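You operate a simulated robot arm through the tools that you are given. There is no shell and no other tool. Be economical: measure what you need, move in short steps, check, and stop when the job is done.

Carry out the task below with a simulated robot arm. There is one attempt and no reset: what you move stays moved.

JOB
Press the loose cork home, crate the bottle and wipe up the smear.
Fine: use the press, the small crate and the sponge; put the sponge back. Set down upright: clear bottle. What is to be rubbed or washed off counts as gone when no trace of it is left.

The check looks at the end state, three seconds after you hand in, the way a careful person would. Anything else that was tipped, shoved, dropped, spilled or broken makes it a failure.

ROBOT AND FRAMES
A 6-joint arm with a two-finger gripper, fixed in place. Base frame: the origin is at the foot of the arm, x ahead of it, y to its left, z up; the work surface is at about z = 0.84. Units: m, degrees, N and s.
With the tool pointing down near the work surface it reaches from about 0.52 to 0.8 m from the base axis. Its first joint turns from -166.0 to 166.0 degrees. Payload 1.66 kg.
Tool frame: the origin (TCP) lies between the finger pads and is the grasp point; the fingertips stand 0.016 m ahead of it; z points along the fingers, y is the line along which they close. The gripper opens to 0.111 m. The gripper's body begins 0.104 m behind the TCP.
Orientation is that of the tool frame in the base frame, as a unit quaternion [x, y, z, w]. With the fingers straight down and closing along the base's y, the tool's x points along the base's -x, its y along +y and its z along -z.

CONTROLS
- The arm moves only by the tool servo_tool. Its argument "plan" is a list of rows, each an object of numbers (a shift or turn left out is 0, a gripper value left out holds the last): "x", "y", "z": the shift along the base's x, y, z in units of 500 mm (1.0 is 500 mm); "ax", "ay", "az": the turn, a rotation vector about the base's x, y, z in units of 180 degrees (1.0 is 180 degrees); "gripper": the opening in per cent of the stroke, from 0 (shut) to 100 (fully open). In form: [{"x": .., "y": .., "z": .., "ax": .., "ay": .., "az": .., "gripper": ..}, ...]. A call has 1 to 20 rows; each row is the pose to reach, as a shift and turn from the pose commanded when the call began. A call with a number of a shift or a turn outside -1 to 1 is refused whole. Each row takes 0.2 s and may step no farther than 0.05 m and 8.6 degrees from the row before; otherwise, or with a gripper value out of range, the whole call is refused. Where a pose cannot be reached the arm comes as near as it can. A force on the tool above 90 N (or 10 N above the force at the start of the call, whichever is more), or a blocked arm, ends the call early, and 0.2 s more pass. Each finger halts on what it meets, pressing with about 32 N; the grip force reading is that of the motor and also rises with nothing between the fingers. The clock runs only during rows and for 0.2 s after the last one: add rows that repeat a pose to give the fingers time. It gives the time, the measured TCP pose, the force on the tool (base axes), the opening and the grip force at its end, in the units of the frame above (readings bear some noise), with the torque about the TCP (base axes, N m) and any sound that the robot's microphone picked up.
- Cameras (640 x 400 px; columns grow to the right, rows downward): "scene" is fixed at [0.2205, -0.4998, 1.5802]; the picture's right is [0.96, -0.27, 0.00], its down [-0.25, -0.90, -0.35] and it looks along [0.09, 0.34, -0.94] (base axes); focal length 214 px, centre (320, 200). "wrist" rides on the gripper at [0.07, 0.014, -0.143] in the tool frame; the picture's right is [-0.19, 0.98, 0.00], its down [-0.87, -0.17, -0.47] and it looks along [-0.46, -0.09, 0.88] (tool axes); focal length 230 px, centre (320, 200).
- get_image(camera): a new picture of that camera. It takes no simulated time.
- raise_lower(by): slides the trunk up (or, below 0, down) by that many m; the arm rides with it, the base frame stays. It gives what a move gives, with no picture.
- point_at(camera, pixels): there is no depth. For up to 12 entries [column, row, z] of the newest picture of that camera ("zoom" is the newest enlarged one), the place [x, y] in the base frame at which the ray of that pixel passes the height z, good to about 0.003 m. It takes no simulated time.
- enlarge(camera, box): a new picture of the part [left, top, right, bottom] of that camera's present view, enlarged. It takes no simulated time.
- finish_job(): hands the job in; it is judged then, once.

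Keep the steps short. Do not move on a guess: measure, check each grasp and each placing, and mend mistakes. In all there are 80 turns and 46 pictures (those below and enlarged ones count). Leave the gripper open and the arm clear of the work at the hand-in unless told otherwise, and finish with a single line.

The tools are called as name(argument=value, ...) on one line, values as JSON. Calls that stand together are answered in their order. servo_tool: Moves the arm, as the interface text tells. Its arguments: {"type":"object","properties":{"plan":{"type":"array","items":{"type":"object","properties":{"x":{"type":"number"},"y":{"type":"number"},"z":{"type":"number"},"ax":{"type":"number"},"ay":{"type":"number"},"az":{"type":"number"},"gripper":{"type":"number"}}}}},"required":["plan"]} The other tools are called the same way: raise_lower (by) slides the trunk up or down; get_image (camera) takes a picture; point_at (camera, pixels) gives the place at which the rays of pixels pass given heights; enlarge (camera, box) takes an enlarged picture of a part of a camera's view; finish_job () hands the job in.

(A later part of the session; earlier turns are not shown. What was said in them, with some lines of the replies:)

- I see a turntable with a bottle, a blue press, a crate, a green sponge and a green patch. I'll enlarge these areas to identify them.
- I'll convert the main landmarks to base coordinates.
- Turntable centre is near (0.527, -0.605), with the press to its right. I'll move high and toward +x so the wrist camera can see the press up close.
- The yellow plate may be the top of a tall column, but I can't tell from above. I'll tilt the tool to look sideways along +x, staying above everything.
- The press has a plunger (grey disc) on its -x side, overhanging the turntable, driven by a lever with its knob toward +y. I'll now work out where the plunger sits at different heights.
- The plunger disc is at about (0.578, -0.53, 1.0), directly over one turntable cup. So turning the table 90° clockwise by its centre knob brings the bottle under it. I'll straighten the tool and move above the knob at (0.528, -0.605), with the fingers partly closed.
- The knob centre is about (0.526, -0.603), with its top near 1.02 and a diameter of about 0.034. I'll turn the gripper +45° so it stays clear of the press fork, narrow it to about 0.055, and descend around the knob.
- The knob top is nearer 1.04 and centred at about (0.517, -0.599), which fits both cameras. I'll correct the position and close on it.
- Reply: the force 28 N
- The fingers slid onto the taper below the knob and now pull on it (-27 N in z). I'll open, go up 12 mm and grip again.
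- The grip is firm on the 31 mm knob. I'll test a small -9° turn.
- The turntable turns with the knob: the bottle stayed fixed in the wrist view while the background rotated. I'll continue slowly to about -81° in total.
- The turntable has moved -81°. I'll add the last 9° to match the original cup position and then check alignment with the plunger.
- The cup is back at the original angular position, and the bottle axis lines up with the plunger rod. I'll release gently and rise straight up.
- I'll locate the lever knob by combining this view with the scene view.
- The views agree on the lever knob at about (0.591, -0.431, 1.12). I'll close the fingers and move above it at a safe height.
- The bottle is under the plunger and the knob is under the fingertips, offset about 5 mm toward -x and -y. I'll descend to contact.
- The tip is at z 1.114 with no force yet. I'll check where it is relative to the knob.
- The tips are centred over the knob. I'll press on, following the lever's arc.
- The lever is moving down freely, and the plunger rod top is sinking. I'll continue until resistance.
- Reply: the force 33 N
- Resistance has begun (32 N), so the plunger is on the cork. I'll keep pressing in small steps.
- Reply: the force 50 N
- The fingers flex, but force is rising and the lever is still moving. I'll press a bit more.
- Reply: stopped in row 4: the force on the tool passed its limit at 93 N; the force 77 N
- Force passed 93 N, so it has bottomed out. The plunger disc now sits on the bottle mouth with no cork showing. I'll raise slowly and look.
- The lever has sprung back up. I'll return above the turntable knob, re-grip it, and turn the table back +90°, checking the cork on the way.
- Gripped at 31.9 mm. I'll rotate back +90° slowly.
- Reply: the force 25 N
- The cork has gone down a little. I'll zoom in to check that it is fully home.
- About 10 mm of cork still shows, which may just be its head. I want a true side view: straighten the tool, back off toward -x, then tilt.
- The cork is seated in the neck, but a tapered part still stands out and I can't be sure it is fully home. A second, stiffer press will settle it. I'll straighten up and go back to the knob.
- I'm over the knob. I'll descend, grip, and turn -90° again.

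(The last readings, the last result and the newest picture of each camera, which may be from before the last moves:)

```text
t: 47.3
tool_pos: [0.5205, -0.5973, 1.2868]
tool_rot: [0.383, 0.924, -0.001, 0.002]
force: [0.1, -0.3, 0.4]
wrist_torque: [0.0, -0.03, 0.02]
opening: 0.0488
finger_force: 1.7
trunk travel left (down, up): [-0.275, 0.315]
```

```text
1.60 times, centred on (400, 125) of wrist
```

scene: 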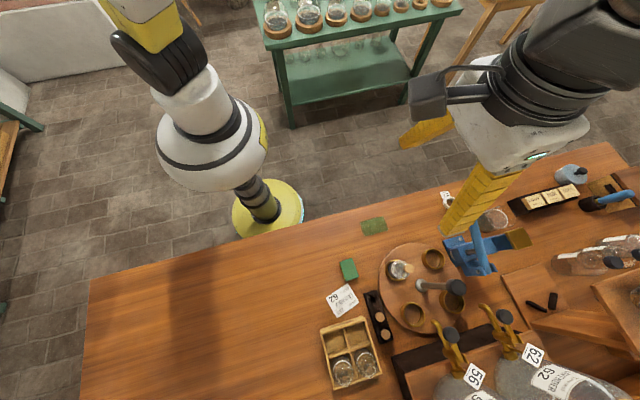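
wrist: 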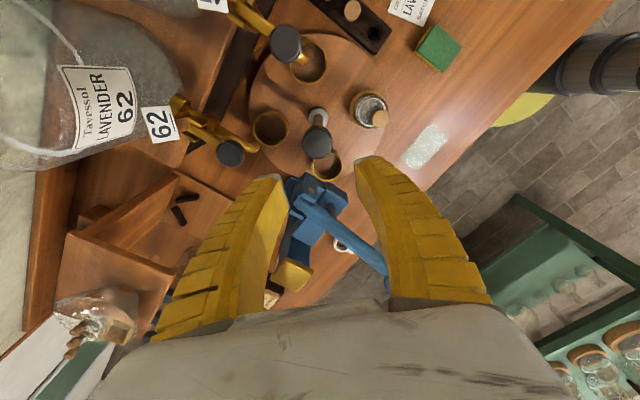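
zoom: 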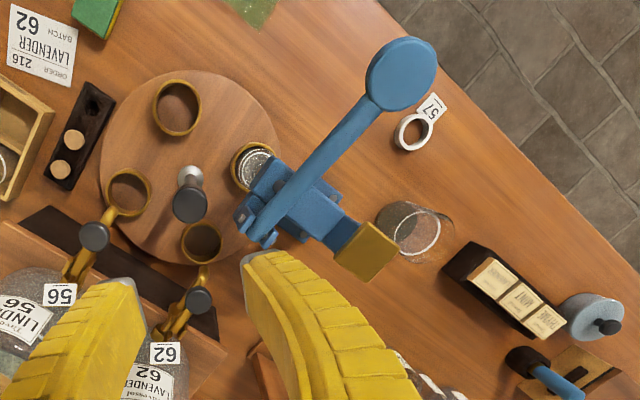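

The bottle is back under the plunger. Now I'll turn the gripper so it closes along x, open it fully, straddle the knob, and push it with the palm, which is stiffer. Moving above the knob first.

servo_tool(plan=[{"az": -0.045, "x": 0.03, "y": 0.05, "gripper": 100}, {"az": -0.09, "x": 0.06, "y": 0.12}, {"az": -0.135, "x": 0.09, "y": 0.19}, {"az": -0.18, "x": 0.115, "y": 0.26}, {"az": -0.225, "x": 0.131, "y": 0.31}, {"az": -0.25, "x": 0.131, "y": 0.336}, {"az": -0.25, "x": 0.131, "y": 0.336}])

get_image(camera="wrist")

```text
t: 48.9
tool_pos: [0.5885, -0.4313, 1.2853]
tool_rot: [0.707, 0.707, -0.002, 0.001]
force: [0.1, 0.0, -0.6]
wrist_torque: [-0.01, 0.0, 0.01]
opening: 0.1109
finger_force: 0.0
trunk travel left (down, up): [-0.275, 0.315]
```

```text
7 pictures are left
```

wrist: 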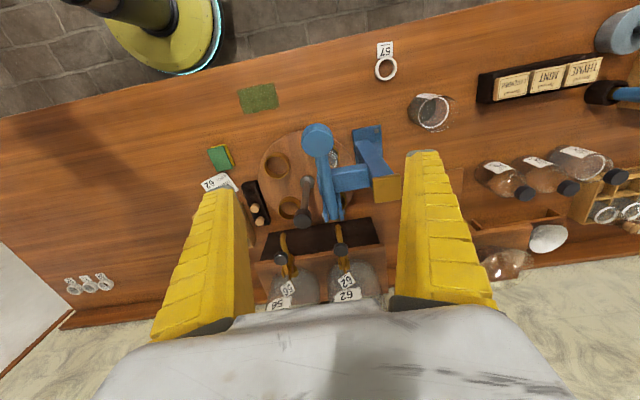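

The knob is centred between the open fingers. I'll descend so the palm nears the knob (TCP about 1.045).

servo_tool(plan=[{"z": -0.09}, {"z": -0.18}, {"z": -0.27}, {"z": -0.36}, {"z": -0.43}, {"z": -0.48}])

servo_tool(plan=[{"z": -0.016, "y": 0.002}, {"z": -0.032, "y": 0.005}, {"z": -0.048, "y": 0.009}, {"z": -0.064, "y": 0.013}, {"z": -0.08, "y": 0.017}, {"z": -0.096, "y": 0.02}])

```text
t: 50.3
tool_pos: [0.5846, -0.4296, 1.0444]
tool_rot: [0.707, 0.707, -0.002, 0.0]
force: [-0.3, 0.3, -0.6]
wrist_torque: [0.01, 0.01, 0.0]
opening: 0.1109
finger_force: 0.1
trunk travel left (down, up): [-0.275, 0.315]
```

```text
t: 51.7
tool_pos: [0.5846, -0.4194, 0.9966]
tool_rot: [0.707, 0.707, -0.002, 0.001]
force: [-5.3, -0.6, 0.5]
wrist_torque: [-0.06, -0.43, -0.02]
opening: 0.111
finger_force: 0.0
trunk travel left (down, up): [-0.275, 0.315]
```

There's a slight 5 N sideways contact about 80 mm above the TCP, which is the knob near the palm. I'll shift 2 mm toward -x and continue in small steps, watching the force.

servo_tool(plan=[{"x": -0.004}, {"x": -0.004, "z": -0.01, "y": 0.002}, {"x": -0.004, "z": -0.02, "y": 0.003}])

servo_tool(plan=[{"z": -0.01, "y": 0.002}, {"z": -0.02, "y": 0.003}, {"z": -0.03, "y": 0.004}])

```text
t: 52.5
tool_pos: [0.5832, -0.4185, 0.9868]
tool_rot: [0.707, 0.707, -0.002, 0.0]
force: [0.6, -0.1, -0.5]
wrist_torque: [-0.03, 0.02, 0.01]
opening: 0.1108
finger_force: 0.0
trunk travel left (down, up): [-0.275, 0.315]
```

```text
t: 53.3
tool_pos: [0.5832, -0.4179, 0.9717]
tool_rot: [0.707, 0.707, -0.001, 0.002]
force: [3.9, -4.6, 11.8]
wrist_torque: [0.24, 0.41, 0.08]
opening: 0.1108
finger_force: 0.1
trunk travel left (down, up): [-0.275, 0.315]
```

servo_tool(plan=[{"z": -0.006, "y": 0.001}, {"z": -0.012, "y": 0.002}, {"z": -0.018, "y": 0.003}])

servo_tool(plan=[{"z": -0.006, "y": 0.001}, {"z": -0.012, "y": 0.001}, {"z": -0.018, "y": 0.002}])

```text
t: 54.1
tool_pos: [0.583, -0.4192, 0.9636]
tool_rot: [0.707, 0.707, -0.001, 0.002]
force: [28.3, -37.4, 51.2]
wrist_torque: [2.83, 2.96, 0.54]
opening: 0.111
finger_force: 0.1
trunk travel left (down, up): [-0.275, 0.315]
```

```text
t: 54.7
tool_pos: [0.5828, -0.4182, 0.962]
tool_rot: [0.708, 0.707, -0.002, 0.004]
force: [8.6, -16.1, 57.6]
wrist_torque: [0.5, 1.03, 0.02]
opening: 0.111
finger_force: 0.0
trunk travel left (down, up): [-0.275, 0.315]
stopped in row 3: the force on the tool passed its limit at 92 N (the readings are from after the stop); the commanded pose is now the measured one
```

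The press now stops rigidly (92 N within a couple of mm), so the cork is home. I'll back off upward and return to the turntable knob.

servo_tool(plan=[{"z": 0.03}, {"z": 0.08}, {"z": 0.15}, {"z": 0.23}, {"z": 0.32}, {"z": 0.41}, {"z": 0.5}, {"z": 0.59}, {"z": 0.646}])

servo_tool(plan=[{"az": 0.045, "y": -0.05, "gripper": 44}, {"az": 0.09, "x": -0.03, "y": -0.12}, {"az": 0.135, "x": -0.06, "y": -0.19}, {"az": 0.18, "x": -0.09, "y": -0.26}, {"az": 0.225, "x": -0.115, "y": -0.31}, {"az": 0.25, "x": -0.127, "y": -0.364}, {"az": 0.25, "x": -0.127, "y": -0.364}])

```text
t: 56.7
tool_pos: [0.5855, -0.4164, 1.2821]
tool_rot: [0.707, 0.707, -0.003, 0.002]
force: [0.1, -0.1, -0.7]
wrist_torque: [-0.02, -0.01, -0.02]
opening: 0.1109
finger_force: 0.1
trunk travel left (down, up): [-0.275, 0.315]
```

```text
t: 58.3
tool_pos: [0.5176, -0.6002, 1.282]
tool_rot: [0.383, 0.924, -0.001, 0.002]
force: [0.7, 0.2, 0.2]
wrist_torque: [0.02, -0.02, 0.02]
opening: 0.0512
finger_force: 1.0
trunk travel left (down, up): [-0.275, 0.315]
```

Now I'll go down onto the knob, grip, rotate back +90°, and release.

servo_tool(plan=[{"x": 0.003, "z": -0.09}, {"x": 0.003, "z": -0.18}, {"x": 0.003, "z": -0.27}, {"x": 0.003, "z": -0.36}, {"x": 0.003, "z": -0.44}, {"x": 0.003, "z": -0.494}, {"x": 0.003, "z": -0.494, "gripper": 22}, {"x": 0.003, "z": -0.494, "gripper": 20}, {"x": 0.003, "z": -0.494, "gripper": 20}])

servo_tool(plan=[{"az": 0.025}, {"az": 0.05}, {"az": 0.075}, {"az": 0.1}, {"az": 0.125}, {"az": 0.15}, {"az": 0.175}, {"az": 0.2}, {"az": 0.225}, {"az": 0.25}, {"az": 0.275}, {"az": 0.3}, {"az": 0.325}, {"az": 0.35}, {"az": 0.375}, {"az": 0.4}, {"az": 0.425}, {"az": 0.45}, {"az": 0.475}, {"az": 0.5}])

servo_tool(plan=[{"gripper": 46}, {"gripper": 46}, {"z": 0.06}, {"z": 0.14}, {"z": 0.22}, {"z": 0.28}])

```text
t: 60.3
tool_pos: [0.5201, -0.6, 1.0331]
tool_rot: [0.384, 0.924, -0.001, 0.002]
force: [-8.7, -5.6, -10.4]
wrist_torque: [-0.34, -0.25, 0.01]
opening: 0.0301
finger_force: 33.7
trunk travel left (down, up): [-0.275, 0.315]
```

```text
t: 64.5
tool_pos: [0.5208, -0.5991, 1.0344]
tool_rot: [-0.383, 0.924, 0.002, 0.003]
force: [-30.2, 15.1, -32.7]
wrist_torque: [-0.27, 0.11, -0.07]
opening: 0.0282
finger_force: 33.8
trunk travel left (down, up): [-0.275, 0.315]
```

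```text
t: 65.9
tool_pos: [0.5241, -0.5978, 1.1752]
tool_rot: [-0.382, 0.924, 0.002, 0.003]
force: [0.1, 0.4, 0.1]
wrist_torque: [0.0, 0.0, -0.02]
opening: 0.0531
finger_force: 2.1
trunk travel left (down, up): [-0.275, 0.315]
```

Next is the bottle, at about (0.460, -0.536) with the cork top near z 0.965. I'll rotate the gripper back, move above the bottle, and check with one wrist picture.

servo_tool(plan=[{"az": -0.045, "x": -0.03, "y": 0.03, "gripper": 60}, {"az": -0.09, "x": -0.06, "y": 0.06}, {"az": -0.135, "x": -0.09, "y": 0.09}, {"az": -0.18, "x": -0.128, "y": 0.124}, {"az": -0.225, "x": -0.128, "y": 0.124, "z": -0.05}, {"az": -0.25, "x": -0.128, "y": 0.124, "z": -0.09}, {"az": -0.25, "x": -0.128, "y": 0.124, "z": -0.09}])

get_image(camera="wrist")

```text
t: 67.5
tool_pos: [0.4582, -0.5354, 1.128]
tool_rot: [0.001, 1.0, 0.0, 0.004]
force: [0.7, 0.0, -0.3]
wrist_torque: [0.0, -0.02, -0.02]
opening: 0.0684
finger_force: 1.2
trunk travel left (down, up): [-0.275, 0.315]
```

```text
6 pictures are left
```

wrist: 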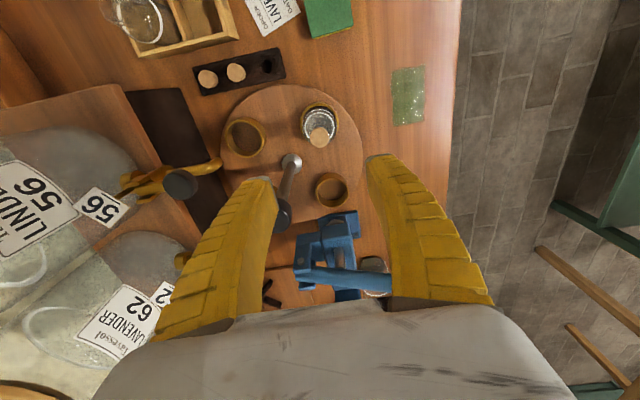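

The cork is exactly on the tool axis. I'll use this same picture to triangulate the crate's near corner and the empty cell.

point_at(camera="wrist", pixels=[[237, 38, 0.84], [237, 38, 0.87], [237, 38, 0.89], [319, 138, 0.965], [180, 12, 0.89], [180, 12, 0.87], [212, 12, 0.86]])

point_at(camera="scene", pixels=[[368, 316, 0.87], [368, 316, 0.89], [368, 316, 0.91], [358, 334, 0.85], [333, 343, 0.85], [355, 353, 0.87], [355, 353, 0.89], [353, 347, 0.87], [353, 347, 0.89], [320, 331, 0.89], [344, 323, 0.89]])

enlarge(camera="scene", box=[310, 250, 420, 395])

```text
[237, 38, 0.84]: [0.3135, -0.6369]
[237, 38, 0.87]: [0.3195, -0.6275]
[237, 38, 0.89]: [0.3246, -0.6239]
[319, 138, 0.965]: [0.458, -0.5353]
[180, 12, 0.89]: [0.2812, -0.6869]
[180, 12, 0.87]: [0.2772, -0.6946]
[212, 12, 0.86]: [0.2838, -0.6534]
```

```text
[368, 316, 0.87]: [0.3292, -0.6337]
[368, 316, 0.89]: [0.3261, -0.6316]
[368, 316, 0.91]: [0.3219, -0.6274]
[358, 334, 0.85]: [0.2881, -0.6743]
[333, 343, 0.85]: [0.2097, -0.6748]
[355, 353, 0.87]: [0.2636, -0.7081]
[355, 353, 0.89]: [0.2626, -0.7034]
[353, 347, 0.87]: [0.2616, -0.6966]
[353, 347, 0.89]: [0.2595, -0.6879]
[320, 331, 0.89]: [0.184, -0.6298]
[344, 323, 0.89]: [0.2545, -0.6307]
```

```text
2.76 times, centred on (365, 322) of scene
```

zoom: 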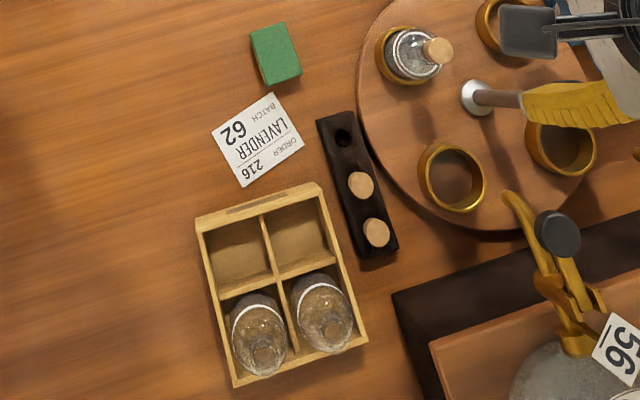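

point_at(camera="zoom", pixels=[[197, 222, 0.89], [318, 185, 0.89], [367, 340, 0.89], [233, 386, 0.89], [262, 212, 0.89], [277, 277, 0.89], [336, 258, 0.89], [219, 296, 0.89], [300, 240, 0.85], [322, 243, 0.85]])

```text
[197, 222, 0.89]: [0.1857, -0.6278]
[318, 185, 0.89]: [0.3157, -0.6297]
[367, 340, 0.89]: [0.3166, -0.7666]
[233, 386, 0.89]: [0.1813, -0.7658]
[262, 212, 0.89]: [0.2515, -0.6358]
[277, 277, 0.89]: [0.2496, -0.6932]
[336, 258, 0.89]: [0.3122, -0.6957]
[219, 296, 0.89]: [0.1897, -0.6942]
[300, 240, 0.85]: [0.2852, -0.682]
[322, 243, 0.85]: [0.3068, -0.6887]
```

The right-hand empty cell is centred near (0.2815, -0.665). Now I'll descend to the bottle neck (TCP 0.937) and close.

servo_tool(plan=[{"z": -0.09}, {"z": -0.18}, {"z": -0.27}, {"z": -0.33}, {"z": -0.36}, {"z": -0.382}])

servo_tool(plan=[{"gripper": 40}, {"gripper": 25}, {"gripper": 12}, {"gripper": 12}])

```text
t: 68.9
tool_pos: [0.4578, -0.5354, 0.9416]
tool_rot: [0.0, 1.0, 0.0, 0.004]
force: [0.1, 0.4, 0.3]
wrist_torque: [0.01, -0.01, -0.01]
opening: 0.0684
finger_force: 1.1
trunk travel left (down, up): [-0.275, 0.315]
```

```text
t: 69.9
tool_pos: [0.4572, -0.5347, 0.9417]
tool_rot: [0.0, 1.0, -0.001, 0.004]
force: [2.0, -2.5, 28.6]
wrist_torque: [-0.14, 0.37, 0.0]
opening: 0.0371
finger_force: 31.7
trunk travel left (down, up): [-0.275, 0.315]
```

The fingers closed on the shoulder (0.037 opening, 29 N upward), so the neck is higher. I'll open, raise 14 mm and close again.

servo_tool(plan=[{"gripper": 45}, {"gripper": 45, "z": 0.028}, {"gripper": 25, "z": 0.028}, {"gripper": 12, "z": 0.028}, {"gripper": 12, "z": 0.028}])

```text
t: 71.1
tool_pos: [0.4582, -0.5347, 0.9546]
tool_rot: [0.001, 1.0, 0.0, 0.003]
force: [-1.0, 1.3, 4.8]
wrist_torque: [0.13, 0.33, -0.05]
opening: 0.0197
finger_force: 31.6
trunk travel left (down, up): [-0.275, 0.315]
```

Gripping the neck at 19.7 mm with little vertical force. I'll lift slowly.

servo_tool(plan=[{"z": 0.01}, {"z": 0.03}, {"z": 0.06}, {"z": 0.1}, {"z": 0.15}, {"z": 0.2}, {"z": 0.25}])

```text
t: 72.7
tool_pos: [0.459, -0.5361, 1.0777]
tool_rot: [0.0, 1.0, 0.0, 0.003]
force: [-0.2, 0.2, -1.7]
wrist_torque: [-0.02, 0.01, -0.03]
opening: 0.0166
finger_force: 32.3
trunk travel left (down, up): [-0.275, 0.315]
```

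The bottle is held (1.7 N). I'll carry it above the cell and take a look.

servo_tool(plan=[{"x": -0.06, "y": -0.04}, {"x": -0.12, "y": -0.085}, {"x": -0.18, "y": -0.13}, {"x": -0.24, "y": -0.175}, {"x": -0.3, "y": -0.22}, {"x": -0.34, "y": -0.248}, {"x": -0.355, "y": -0.258}, {"x": -0.355, "y": -0.258}])

get_image(camera="wrist")

```text
t: 74.5
tool_pos: [0.28, -0.6657, 1.0786]
tool_rot: [-0.001, 1.0, 0.0, 0.004]
force: [-0.3, 0.4, -1.2]
wrist_torque: [0.02, 0.03, -0.02]
opening: 0.0163
finger_force: 32.3
trunk travel left (down, up): [-0.275, 0.315]
```

```text
4 pictures are left
```

wrist: 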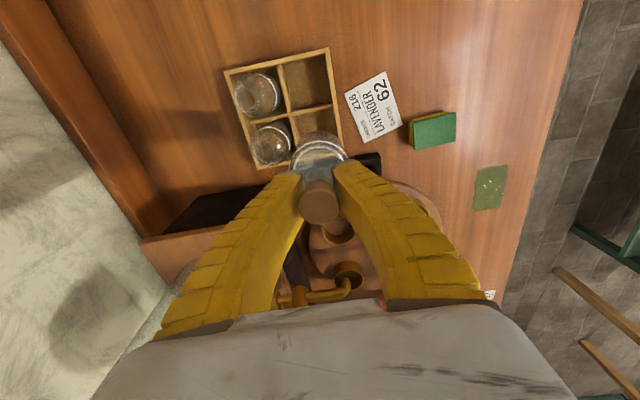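

point_at(camera="wrist", pixels=[[288, 112, 0.87], [288, 112, 0.89], [288, 112, 0.91], [333, 103, 0.87], [333, 103, 0.89], [278, 62, 0.89], [329, 48, 0.89], [224, 70, 0.89], [258, 168, 0.89], [343, 150, 0.89], [329, 48, 0.87], [258, 168, 0.87]])

point_at(camera="zoom", pixels=[[277, 277, 0.87], [277, 277, 0.91], [322, 198, 0.87], [322, 198, 0.89], [322, 198, 0.91], [200, 233, 0.87], [200, 233, 0.89], [367, 340, 0.87], [367, 340, 0.91], [233, 386, 0.87]])

```text
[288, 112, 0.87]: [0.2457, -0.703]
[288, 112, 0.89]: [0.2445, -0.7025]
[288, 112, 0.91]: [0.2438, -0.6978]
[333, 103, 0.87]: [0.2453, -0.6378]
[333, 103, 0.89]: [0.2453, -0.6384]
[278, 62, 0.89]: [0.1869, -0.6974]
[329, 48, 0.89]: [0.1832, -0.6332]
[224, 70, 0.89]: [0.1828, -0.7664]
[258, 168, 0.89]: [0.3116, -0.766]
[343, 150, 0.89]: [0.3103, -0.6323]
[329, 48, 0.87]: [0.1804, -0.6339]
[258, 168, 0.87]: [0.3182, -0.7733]
```

```text
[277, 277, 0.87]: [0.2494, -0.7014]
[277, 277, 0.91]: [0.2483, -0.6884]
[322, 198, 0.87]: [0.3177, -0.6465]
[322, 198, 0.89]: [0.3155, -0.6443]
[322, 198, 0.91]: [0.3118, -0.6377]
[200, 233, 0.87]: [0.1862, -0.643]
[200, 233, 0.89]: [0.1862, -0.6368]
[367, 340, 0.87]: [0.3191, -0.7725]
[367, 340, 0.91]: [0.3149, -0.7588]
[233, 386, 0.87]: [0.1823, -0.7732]
```

The cell centre refines to (0.280, -0.668). I'll descend to just inside the rim and watch for side forces.

servo_tool(plan=[{"y": -0.005, "z": -0.06}, {"y": -0.005, "z": -0.12}, {"y": -0.005, "z": -0.17}, {"y": -0.005, "z": -0.2}, {"y": -0.005, "z": -0.22}, {"y": -0.005, "z": -0.236}])

```text
t: 75.9
tool_pos: [0.28, -0.6692, 0.9598]
tool_rot: [-0.001, 1.0, 0.0, 0.003]
force: [0.1, -0.8, -2.0]
wrist_torque: [0.0, 0.0, 0.0]
opening: 0.0152
finger_force: 32.5
trunk travel left (down, up): [-0.275, 0.315]
```

There's no side force. I'll continue in 3 mm steps until it touches the floor.

servo_tool(plan=[{"z": -0.006}, {"z": -0.012}, {"z": -0.018}, {"z": -0.024}])

servo_tool(plan=[{"z": -0.006}, {"z": -0.012}])

```text
t: 76.9
tool_pos: [0.2806, -0.6694, 0.9467]
tool_rot: [-0.001, 1.0, 0.0, 0.002]
force: [0.2, 0.4, -1.6]
wrist_torque: [-0.03, 0.0, 0.0]
opening: 0.015
finger_force: 31.9
trunk travel left (down, up): [-0.275, 0.315]
```

```text
t: 77.5
tool_pos: [0.2816, -0.668, 0.942]
tool_rot: [0.0, 1.0, -0.001, 0.004]
force: [0.9, -0.4, -2.2]
wrist_torque: [-0.01, 0.03, -0.05]
opening: 0.0148
finger_force: 32.5
trunk travel left (down, up): [-0.275, 0.315]
```

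servo_tool(plan=[{"z": -0.005}, {"z": -0.01}, {"z": -0.015}])

servo_tool(plan=[{"z": -0.004}, {"z": -0.008}])

```text
t: 78.3
tool_pos: [0.2819, -0.6684, 0.9356]
tool_rot: [-0.001, 1.0, -0.001, 0.004]
force: [4.3, 0.7, 22.1]
wrist_torque: [-0.04, 0.1, -0.06]
opening: 0.0185
finger_force: 32.2
trunk travel left (down, up): [-0.275, 0.315]
```

```text
t: 78.9
tool_pos: [0.2807, -0.6667, 0.9325]
tool_rot: [0.001, 1.0, -0.001, 0.004]
force: [8.4, -5.1, 44.7]
wrist_torque: [-0.05, -0.07, -0.01]
opening: 0.0192
finger_force: 32.0
trunk travel left (down, up): [-0.275, 0.315]
```

It touched down at TCP about 0.937, which matches the crate floor. I'll ease the pressure, open and rise.

servo_tool(plan=[{"z": 0.006}, {"z": 0.008, "gripper": 25}, {"z": 0.008, "gripper": 42}, {"z": 0.008, "gripper": 42}, {"z": 0.05, "gripper": 42}, {"z": 0.12, "gripper": 42}, {"z": 0.2, "gripper": 42}, {"z": 0.28, "gripper": 42}])

```text
t: 80.7
tool_pos: [0.2786, -0.6702, 1.0685]
tool_rot: [0.002, 1.0, 0.0, 0.003]
force: [-0.5, 0.1, 0.6]
wrist_torque: [0.0, 0.03, 0.02]
opening: 0.0487
finger_force: 1.2
trunk travel left (down, up): [-0.275, 0.315]
```

Next, the sponge. I'll triangulate its corners from the existing pictures.

point_at(camera="wrist", pixels=[[408, 122, 0.865], [455, 112, 0.865], [456, 142, 0.865], [414, 150, 0.865], [433, 131, 0.865], [433, 131, 0.885], [474, 170, 0.84], [507, 166, 0.84], [502, 207, 0.84], [474, 210, 0.84]])

point_at(camera="zoom", pixels=[[250, 33, 0.865], [288, 24, 0.865], [302, 73, 0.865], [267, 85, 0.865], [277, 54, 0.865], [277, 54, 0.885]])

```text
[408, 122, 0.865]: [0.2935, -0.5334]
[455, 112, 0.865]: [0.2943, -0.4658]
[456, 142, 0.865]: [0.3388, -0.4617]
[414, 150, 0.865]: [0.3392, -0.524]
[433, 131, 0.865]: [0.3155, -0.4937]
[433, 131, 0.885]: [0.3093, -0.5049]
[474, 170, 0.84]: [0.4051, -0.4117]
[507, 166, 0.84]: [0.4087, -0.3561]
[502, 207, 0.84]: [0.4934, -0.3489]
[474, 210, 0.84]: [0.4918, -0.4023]
```

```text
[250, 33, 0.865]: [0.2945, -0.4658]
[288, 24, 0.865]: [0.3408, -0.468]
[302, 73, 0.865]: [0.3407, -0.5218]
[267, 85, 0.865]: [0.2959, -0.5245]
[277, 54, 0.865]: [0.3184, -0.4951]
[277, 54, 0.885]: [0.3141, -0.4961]
```

The sponge is centred at (0.317, -0.495), 46 mm in x by 58 mm in y. The smear spans about x 0.403–0.503, y -0.412 to -0.352. I'll move above the sponge with the gripper turned to close along x.

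servo_tool(plan=[{"az": -0.045, "y": 0.02}, {"az": -0.09, "y": 0.06}, {"az": -0.135, "y": 0.1, "x": 0.01}, {"az": -0.18, "y": 0.14, "x": 0.02}, {"az": -0.225, "y": 0.18, "x": 0.03}, {"az": -0.27, "y": 0.22, "x": 0.04, "gripper": 75}, {"az": -0.315, "y": 0.26, "x": 0.05}, {"az": -0.36, "y": 0.3, "x": 0.06}, {"az": -0.405, "y": 0.33, "x": 0.07}, {"az": -0.45, "y": 0.35, "x": 0.077}, {"az": -0.5, "y": 0.35, "x": 0.077}, {"az": -0.5, "y": 0.35, "x": 0.077}])

```text
refused: row 11 steps farther than a row can; nothing moved
```

servo_tool(plan=[{"az": -0.045, "y": 0.02}, {"az": -0.09, "y": 0.06}, {"az": -0.135, "y": 0.1, "x": 0.01}, {"az": -0.18, "y": 0.14, "x": 0.02}, {"az": -0.225, "y": 0.18, "x": 0.03}, {"az": -0.27, "y": 0.22, "x": 0.04, "gripper": 75}, {"az": -0.315, "y": 0.26, "x": 0.05}, {"az": -0.36, "y": 0.3, "x": 0.06}, {"az": -0.405, "y": 0.33, "x": 0.07}, {"az": -0.45, "y": 0.35, "x": 0.077}, {"az": -0.49, "y": 0.35, "x": 0.077}, {"az": -0.5, "y": 0.35, "x": 0.077}, {"az": -0.5, "y": 0.35, "x": 0.077}])

get_image(camera="wrist")

```text
t: 83.5
tool_pos: [0.3186, -0.4934, 1.071]
tool_rot: [0.707, 0.707, -0.003, 0.002]
force: [-0.1, 0.7, -0.2]
wrist_torque: [-0.01, -0.02, 0.02]
opening: 0.0844
finger_force: 1.0
trunk travel left (down, up): [-0.275, 0.315]
```

```text
3 pictures are left
```

wrist: 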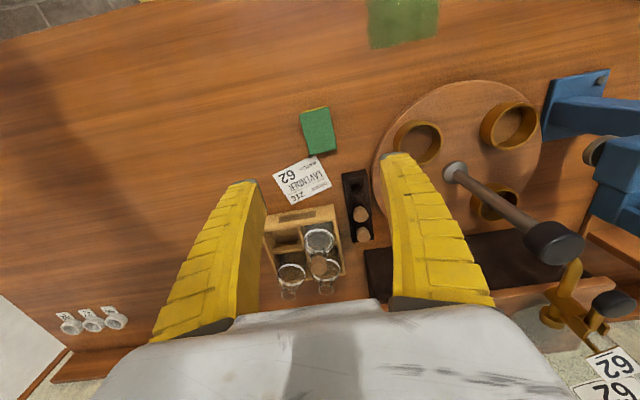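

The bottle stands corked and upright in the crate, and the sponge (319, 131) is on the tool axis. I'll descend to TCP 0.862 and close on it.

servo_tool(plan=[{"z": -0.09}, {"z": -0.18}, {"z": -0.27}, {"z": -0.34}, {"z": -0.38}, {"z": -0.405}, {"z": -0.416}])

servo_tool(plan=[{"gripper": 50}, {"gripper": 38}, {"gripper": 32}, {"gripper": 32}])

```text
t: 85.1
tool_pos: [0.3196, -0.4923, 0.8623]
tool_rot: [0.706, 0.708, -0.002, 0.002]
force: [-0.8, 0.1, 0.0]
wrist_torque: [-0.02, 0.0, 0.04]
opening: 0.0848
finger_force: 0.6
trunk travel left (down, up): [-0.275, 0.315]
```

```text
t: 86.1
tool_pos: [0.3193, -0.4928, 0.8627]
tool_rot: [0.707, 0.707, -0.002, 0.002]
force: [0.4, -2.5, 9.8]
wrist_torque: [-0.01, 0.0, 0.1]
opening: 0.0397
finger_force: 31.9
trunk travel left (down, up): [-0.275, 0.315]
```

Sponge gripped (39.7 mm). I'll lift it and move to the smear's near end, then lower it.

servo_tool(plan=[{"z": 0.03}, {"z": 0.08}, {"z": 0.08, "x": 0.05, "y": 0.08}, {"z": 0.08, "x": 0.1, "y": 0.16}, {"z": 0.08, "x": 0.135, "y": 0.23}, {"z": 0.08, "x": 0.142, "y": 0.246}, {"z": 0.04, "x": 0.142, "y": 0.246}, {"z": 0.015, "x": 0.142, "y": 0.246}, {"z": 0.004, "x": 0.142, "y": 0.246}, {"z": 0.0, "x": 0.142, "y": 0.246}])

```text
t: 88.3
tool_pos: [0.3887, -0.3703, 0.862]
tool_rot: [0.708, 0.706, -0.003, 0.003]
force: [3.3, -4.9, 13.4]
wrist_torque: [-0.07, -0.03, 0.04]
opening: 0.04
finger_force: 31.7
trunk travel left (down, up): [-0.275, 0.315]
```

Contact is at 13 N. I'll sweep along x, shift in y, and sweep back.

servo_tool(plan=[{"x": 0.03}, {"x": 0.06}, {"x": 0.09}, {"x": 0.12}, {"x": 0.15}, {"x": 0.18}, {"x": 0.21}, {"x": 0.25}, {"x": 0.25, "y": -0.03}, {"x": 0.25, "y": -0.056}, {"x": 0.22, "y": -0.056}, {"x": 0.19, "y": -0.056}, {"x": 0.16, "y": -0.056}, {"x": 0.13, "y": -0.056}, {"x": 0.1, "y": -0.056}, {"x": 0.07, "y": -0.056}, {"x": 0.04, "y": -0.056}, {"x": 0.0, "y": -0.056}, {"x": 0.0, "y": -0.028}])

servo_tool(plan=[{"x": 0.03}, {"x": 0.06}, {"x": 0.09}, {"x": 0.12}, {"x": 0.15}, {"x": 0.18}, {"x": 0.21}, {"x": 0.25}, {"x": 0.25, "y": 0.03}, {"x": 0.21, "y": 0.03}, {"x": 0.17, "y": 0.03}, {"x": 0.13, "y": 0.03}, {"x": 0.09, "y": 0.03}, {"x": 0.05, "y": 0.03}, {"x": 0.01, "y": 0.03}, {"x": -0.02, "y": 0.03}])

enlarge(camera="scene", box=[310, 180, 470, 280])

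```text
t: 92.3
tool_pos: [0.3892, -0.3846, 0.863]
tool_rot: [0.708, 0.707, -0.004, 0.003]
force: [-2.0, -9.9, 14.0]
wrist_torque: [-0.13, 0.05, -0.02]
opening: 0.0404
finger_force: 31.9
trunk travel left (down, up): [-0.275, 0.315]
```

```text
t: 95.7
tool_pos: [0.3819, -0.3716, 0.865]
tool_rot: [0.708, 0.707, -0.002, 0.002]
force: [0.4, 0.3, -0.6]
wrist_torque: [-0.01, 0.0, 0.0]
opening: 0.0393
finger_force: 31.8
out of reach, approached as far as the arm can: row 16
trunk travel left (down, up): [-0.275, 0.315]
```

```text
4.00 times, centred on (390, 230) of scene
```

zoom: 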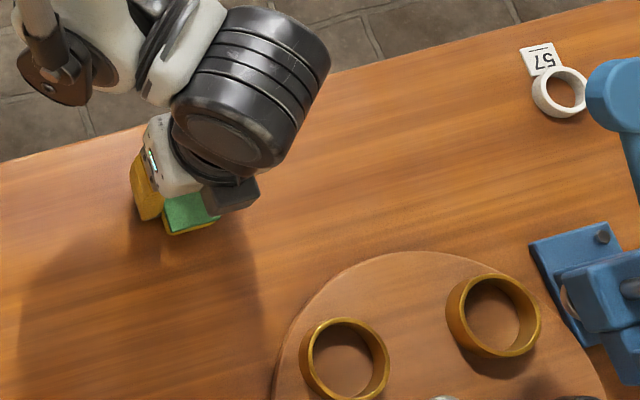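

The visible part is clean, but the arm hides the left end. I'll make another set of strokes over the left half before lifting.

servo_tool(plan=[{"x": 0.04, "y": -0.01, "z": 0.0}, {"x": 0.04, "y": -0.01, "z": -0.006}, {"x": 0.08, "y": -0.01, "z": -0.006}, {"x": 0.12, "y": -0.01, "z": -0.006}, {"x": 0.12, "y": 0.02, "z": -0.006}, {"x": 0.08, "y": 0.015, "z": -0.006}, {"x": 0.05, "y": 0.0, "z": -0.006}, {"x": 0.02, "y": -0.03, "z": -0.006}, {"x": 0.02, "y": -0.065, "z": -0.006}, {"x": 0.06, "y": -0.065, "z": -0.006}, {"x": 0.1, "y": -0.065, "z": -0.006}, {"x": 0.1, "y": -0.03, "z": -0.006}, {"x": 0.06, "y": -0.03, "z": -0.006}, {"x": 0.03, "y": -0.03, "z": -0.006}])

```text
t: 98.7
tool_pos: [0.3998, -0.3873, 0.862]
tool_rot: [0.707, 0.707, -0.001, 0.003]
force: [14.8, 0.5, 16.6]
wrist_torque: [0.04, -0.22, 0.04]
opening: 0.0412
finger_force: 32.3
trunk travel left (down, up): [-0.275, 0.315]
```

I'll carry the sponge back to its place at (0.319, -0.493) and set it down.

servo_tool(plan=[{"z": 0.04}, {"z": 0.08}, {"z": 0.08, "x": -0.04, "y": -0.06}, {"z": 0.08, "x": -0.09, "y": -0.12}, {"z": 0.08, "x": -0.14, "y": -0.19}, {"z": 0.08, "x": -0.162, "y": -0.211}, {"z": 0.04, "x": -0.162, "y": -0.211}, {"z": 0.015, "x": -0.162, "y": -0.211}, {"z": 0.005, "x": -0.162, "y": -0.211}, {"z": 0.003, "x": -0.162, "y": -0.211}])

```text
t: 100.9
tool_pos: [0.3164, -0.492, 0.8629]
tool_rot: [0.707, 0.708, -0.003, 0.002]
force: [-0.6, -1.0, -0.3]
wrist_torque: [0.02, -0.01, -0.03]
opening: 0.0394
finger_force: 31.9
trunk travel left (down, up): [-0.275, 0.315]
```

Just about at the table. I'll lower 1.5 mm, open and rise, then look.

servo_tool(plan=[{"z": -0.003, "x": 0.003}, {"z": -0.003, "x": 0.003, "gripper": 50}, {"z": -0.003, "x": 0.003, "gripper": 75}, {"z": -0.003, "x": 0.003, "gripper": 75}, {"z": 0.05, "x": 0.003, "gripper": 75}, {"z": 0.14, "x": 0.003, "gripper": 75}, {"z": 0.23, "x": 0.003, "gripper": 75}, {"z": 0.32, "x": 0.003, "gripper": 75}, {"z": 0.41, "x": 0.003, "gripper": 100}, {"z": 0.41, "x": 0.003, "gripper": 100}])

get_image(camera="wrist")

```text
t: 103.1
tool_pos: [0.3153, -0.4912, 1.0684]
tool_rot: [0.707, 0.707, -0.002, 0.002]
force: [-0.9, -0.3, -0.1]
wrist_torque: [0.0, -0.02, 0.02]
opening: 0.111
finger_force: 0.0
trunk travel left (down, up): [-0.275, 0.315]
```

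```text
1 pictures are left
```

wrist: 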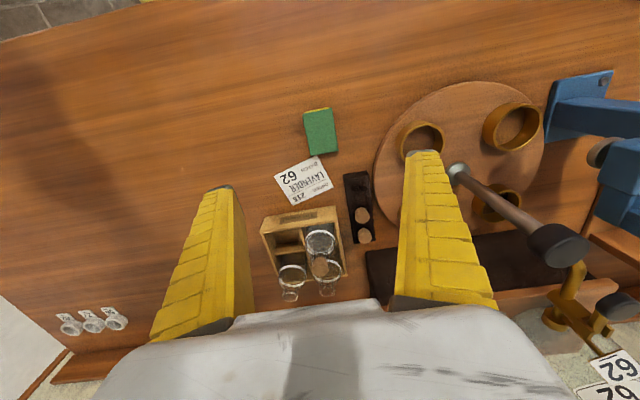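

The smear is gone in this view, and the sponge is back in place next to the card. I'll move the arm clear to its start area and use the last picture on the smear spot.

servo_tool(plan=[{"z": 0.09}, {"z": 0.18}, {"z": 0.26, "x": -0.04, "y": 0.03}, {"z": 0.32, "x": -0.09, "y": 0.07}, {"z": 0.37, "x": -0.15, "y": 0.11}, {"z": 0.42, "x": -0.21, "y": 0.15}, {"z": 0.46, "x": -0.27, "y": 0.19}, {"z": 0.47, "x": -0.32, "y": 0.234}])

enlarge(camera="scene", box=[310, 200, 430, 275])

```text
t: 104.9
tool_pos: [0.1574, -0.3764, 1.3]
tool_rot: [0.707, 0.707, -0.003, 0.003]
force: [-0.3, -0.3, 0.4]
wrist_torque: [-0.03, -0.08, -0.02]
opening: 0.1112
finger_force: 0.1
trunk travel left (down, up): [-0.275, 0.315]
```

```text
5.33 times, centred on (370, 238) of scene
```

zoom: 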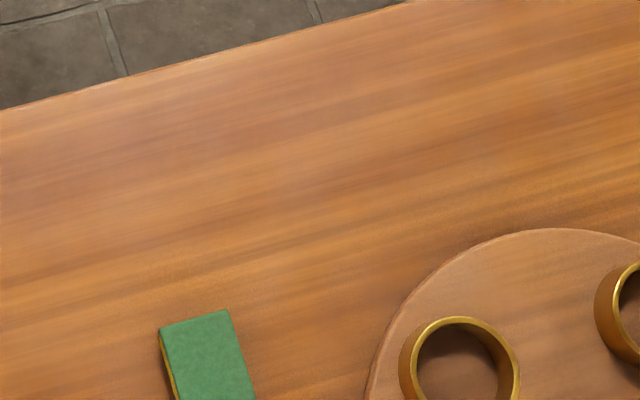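

The smear is gone without trace, the sponge is back, the bottle is crated, and the arm is clear with the gripper open. Handing in.

finish_job()

```text
The job is handed in.
```

The cork is pressed to a hard stop (about 10 mm of it still shows above the lip), the bottle stands upright in the small crate, the smear is wiped away with no trace visible, and the sponge is back in its place.
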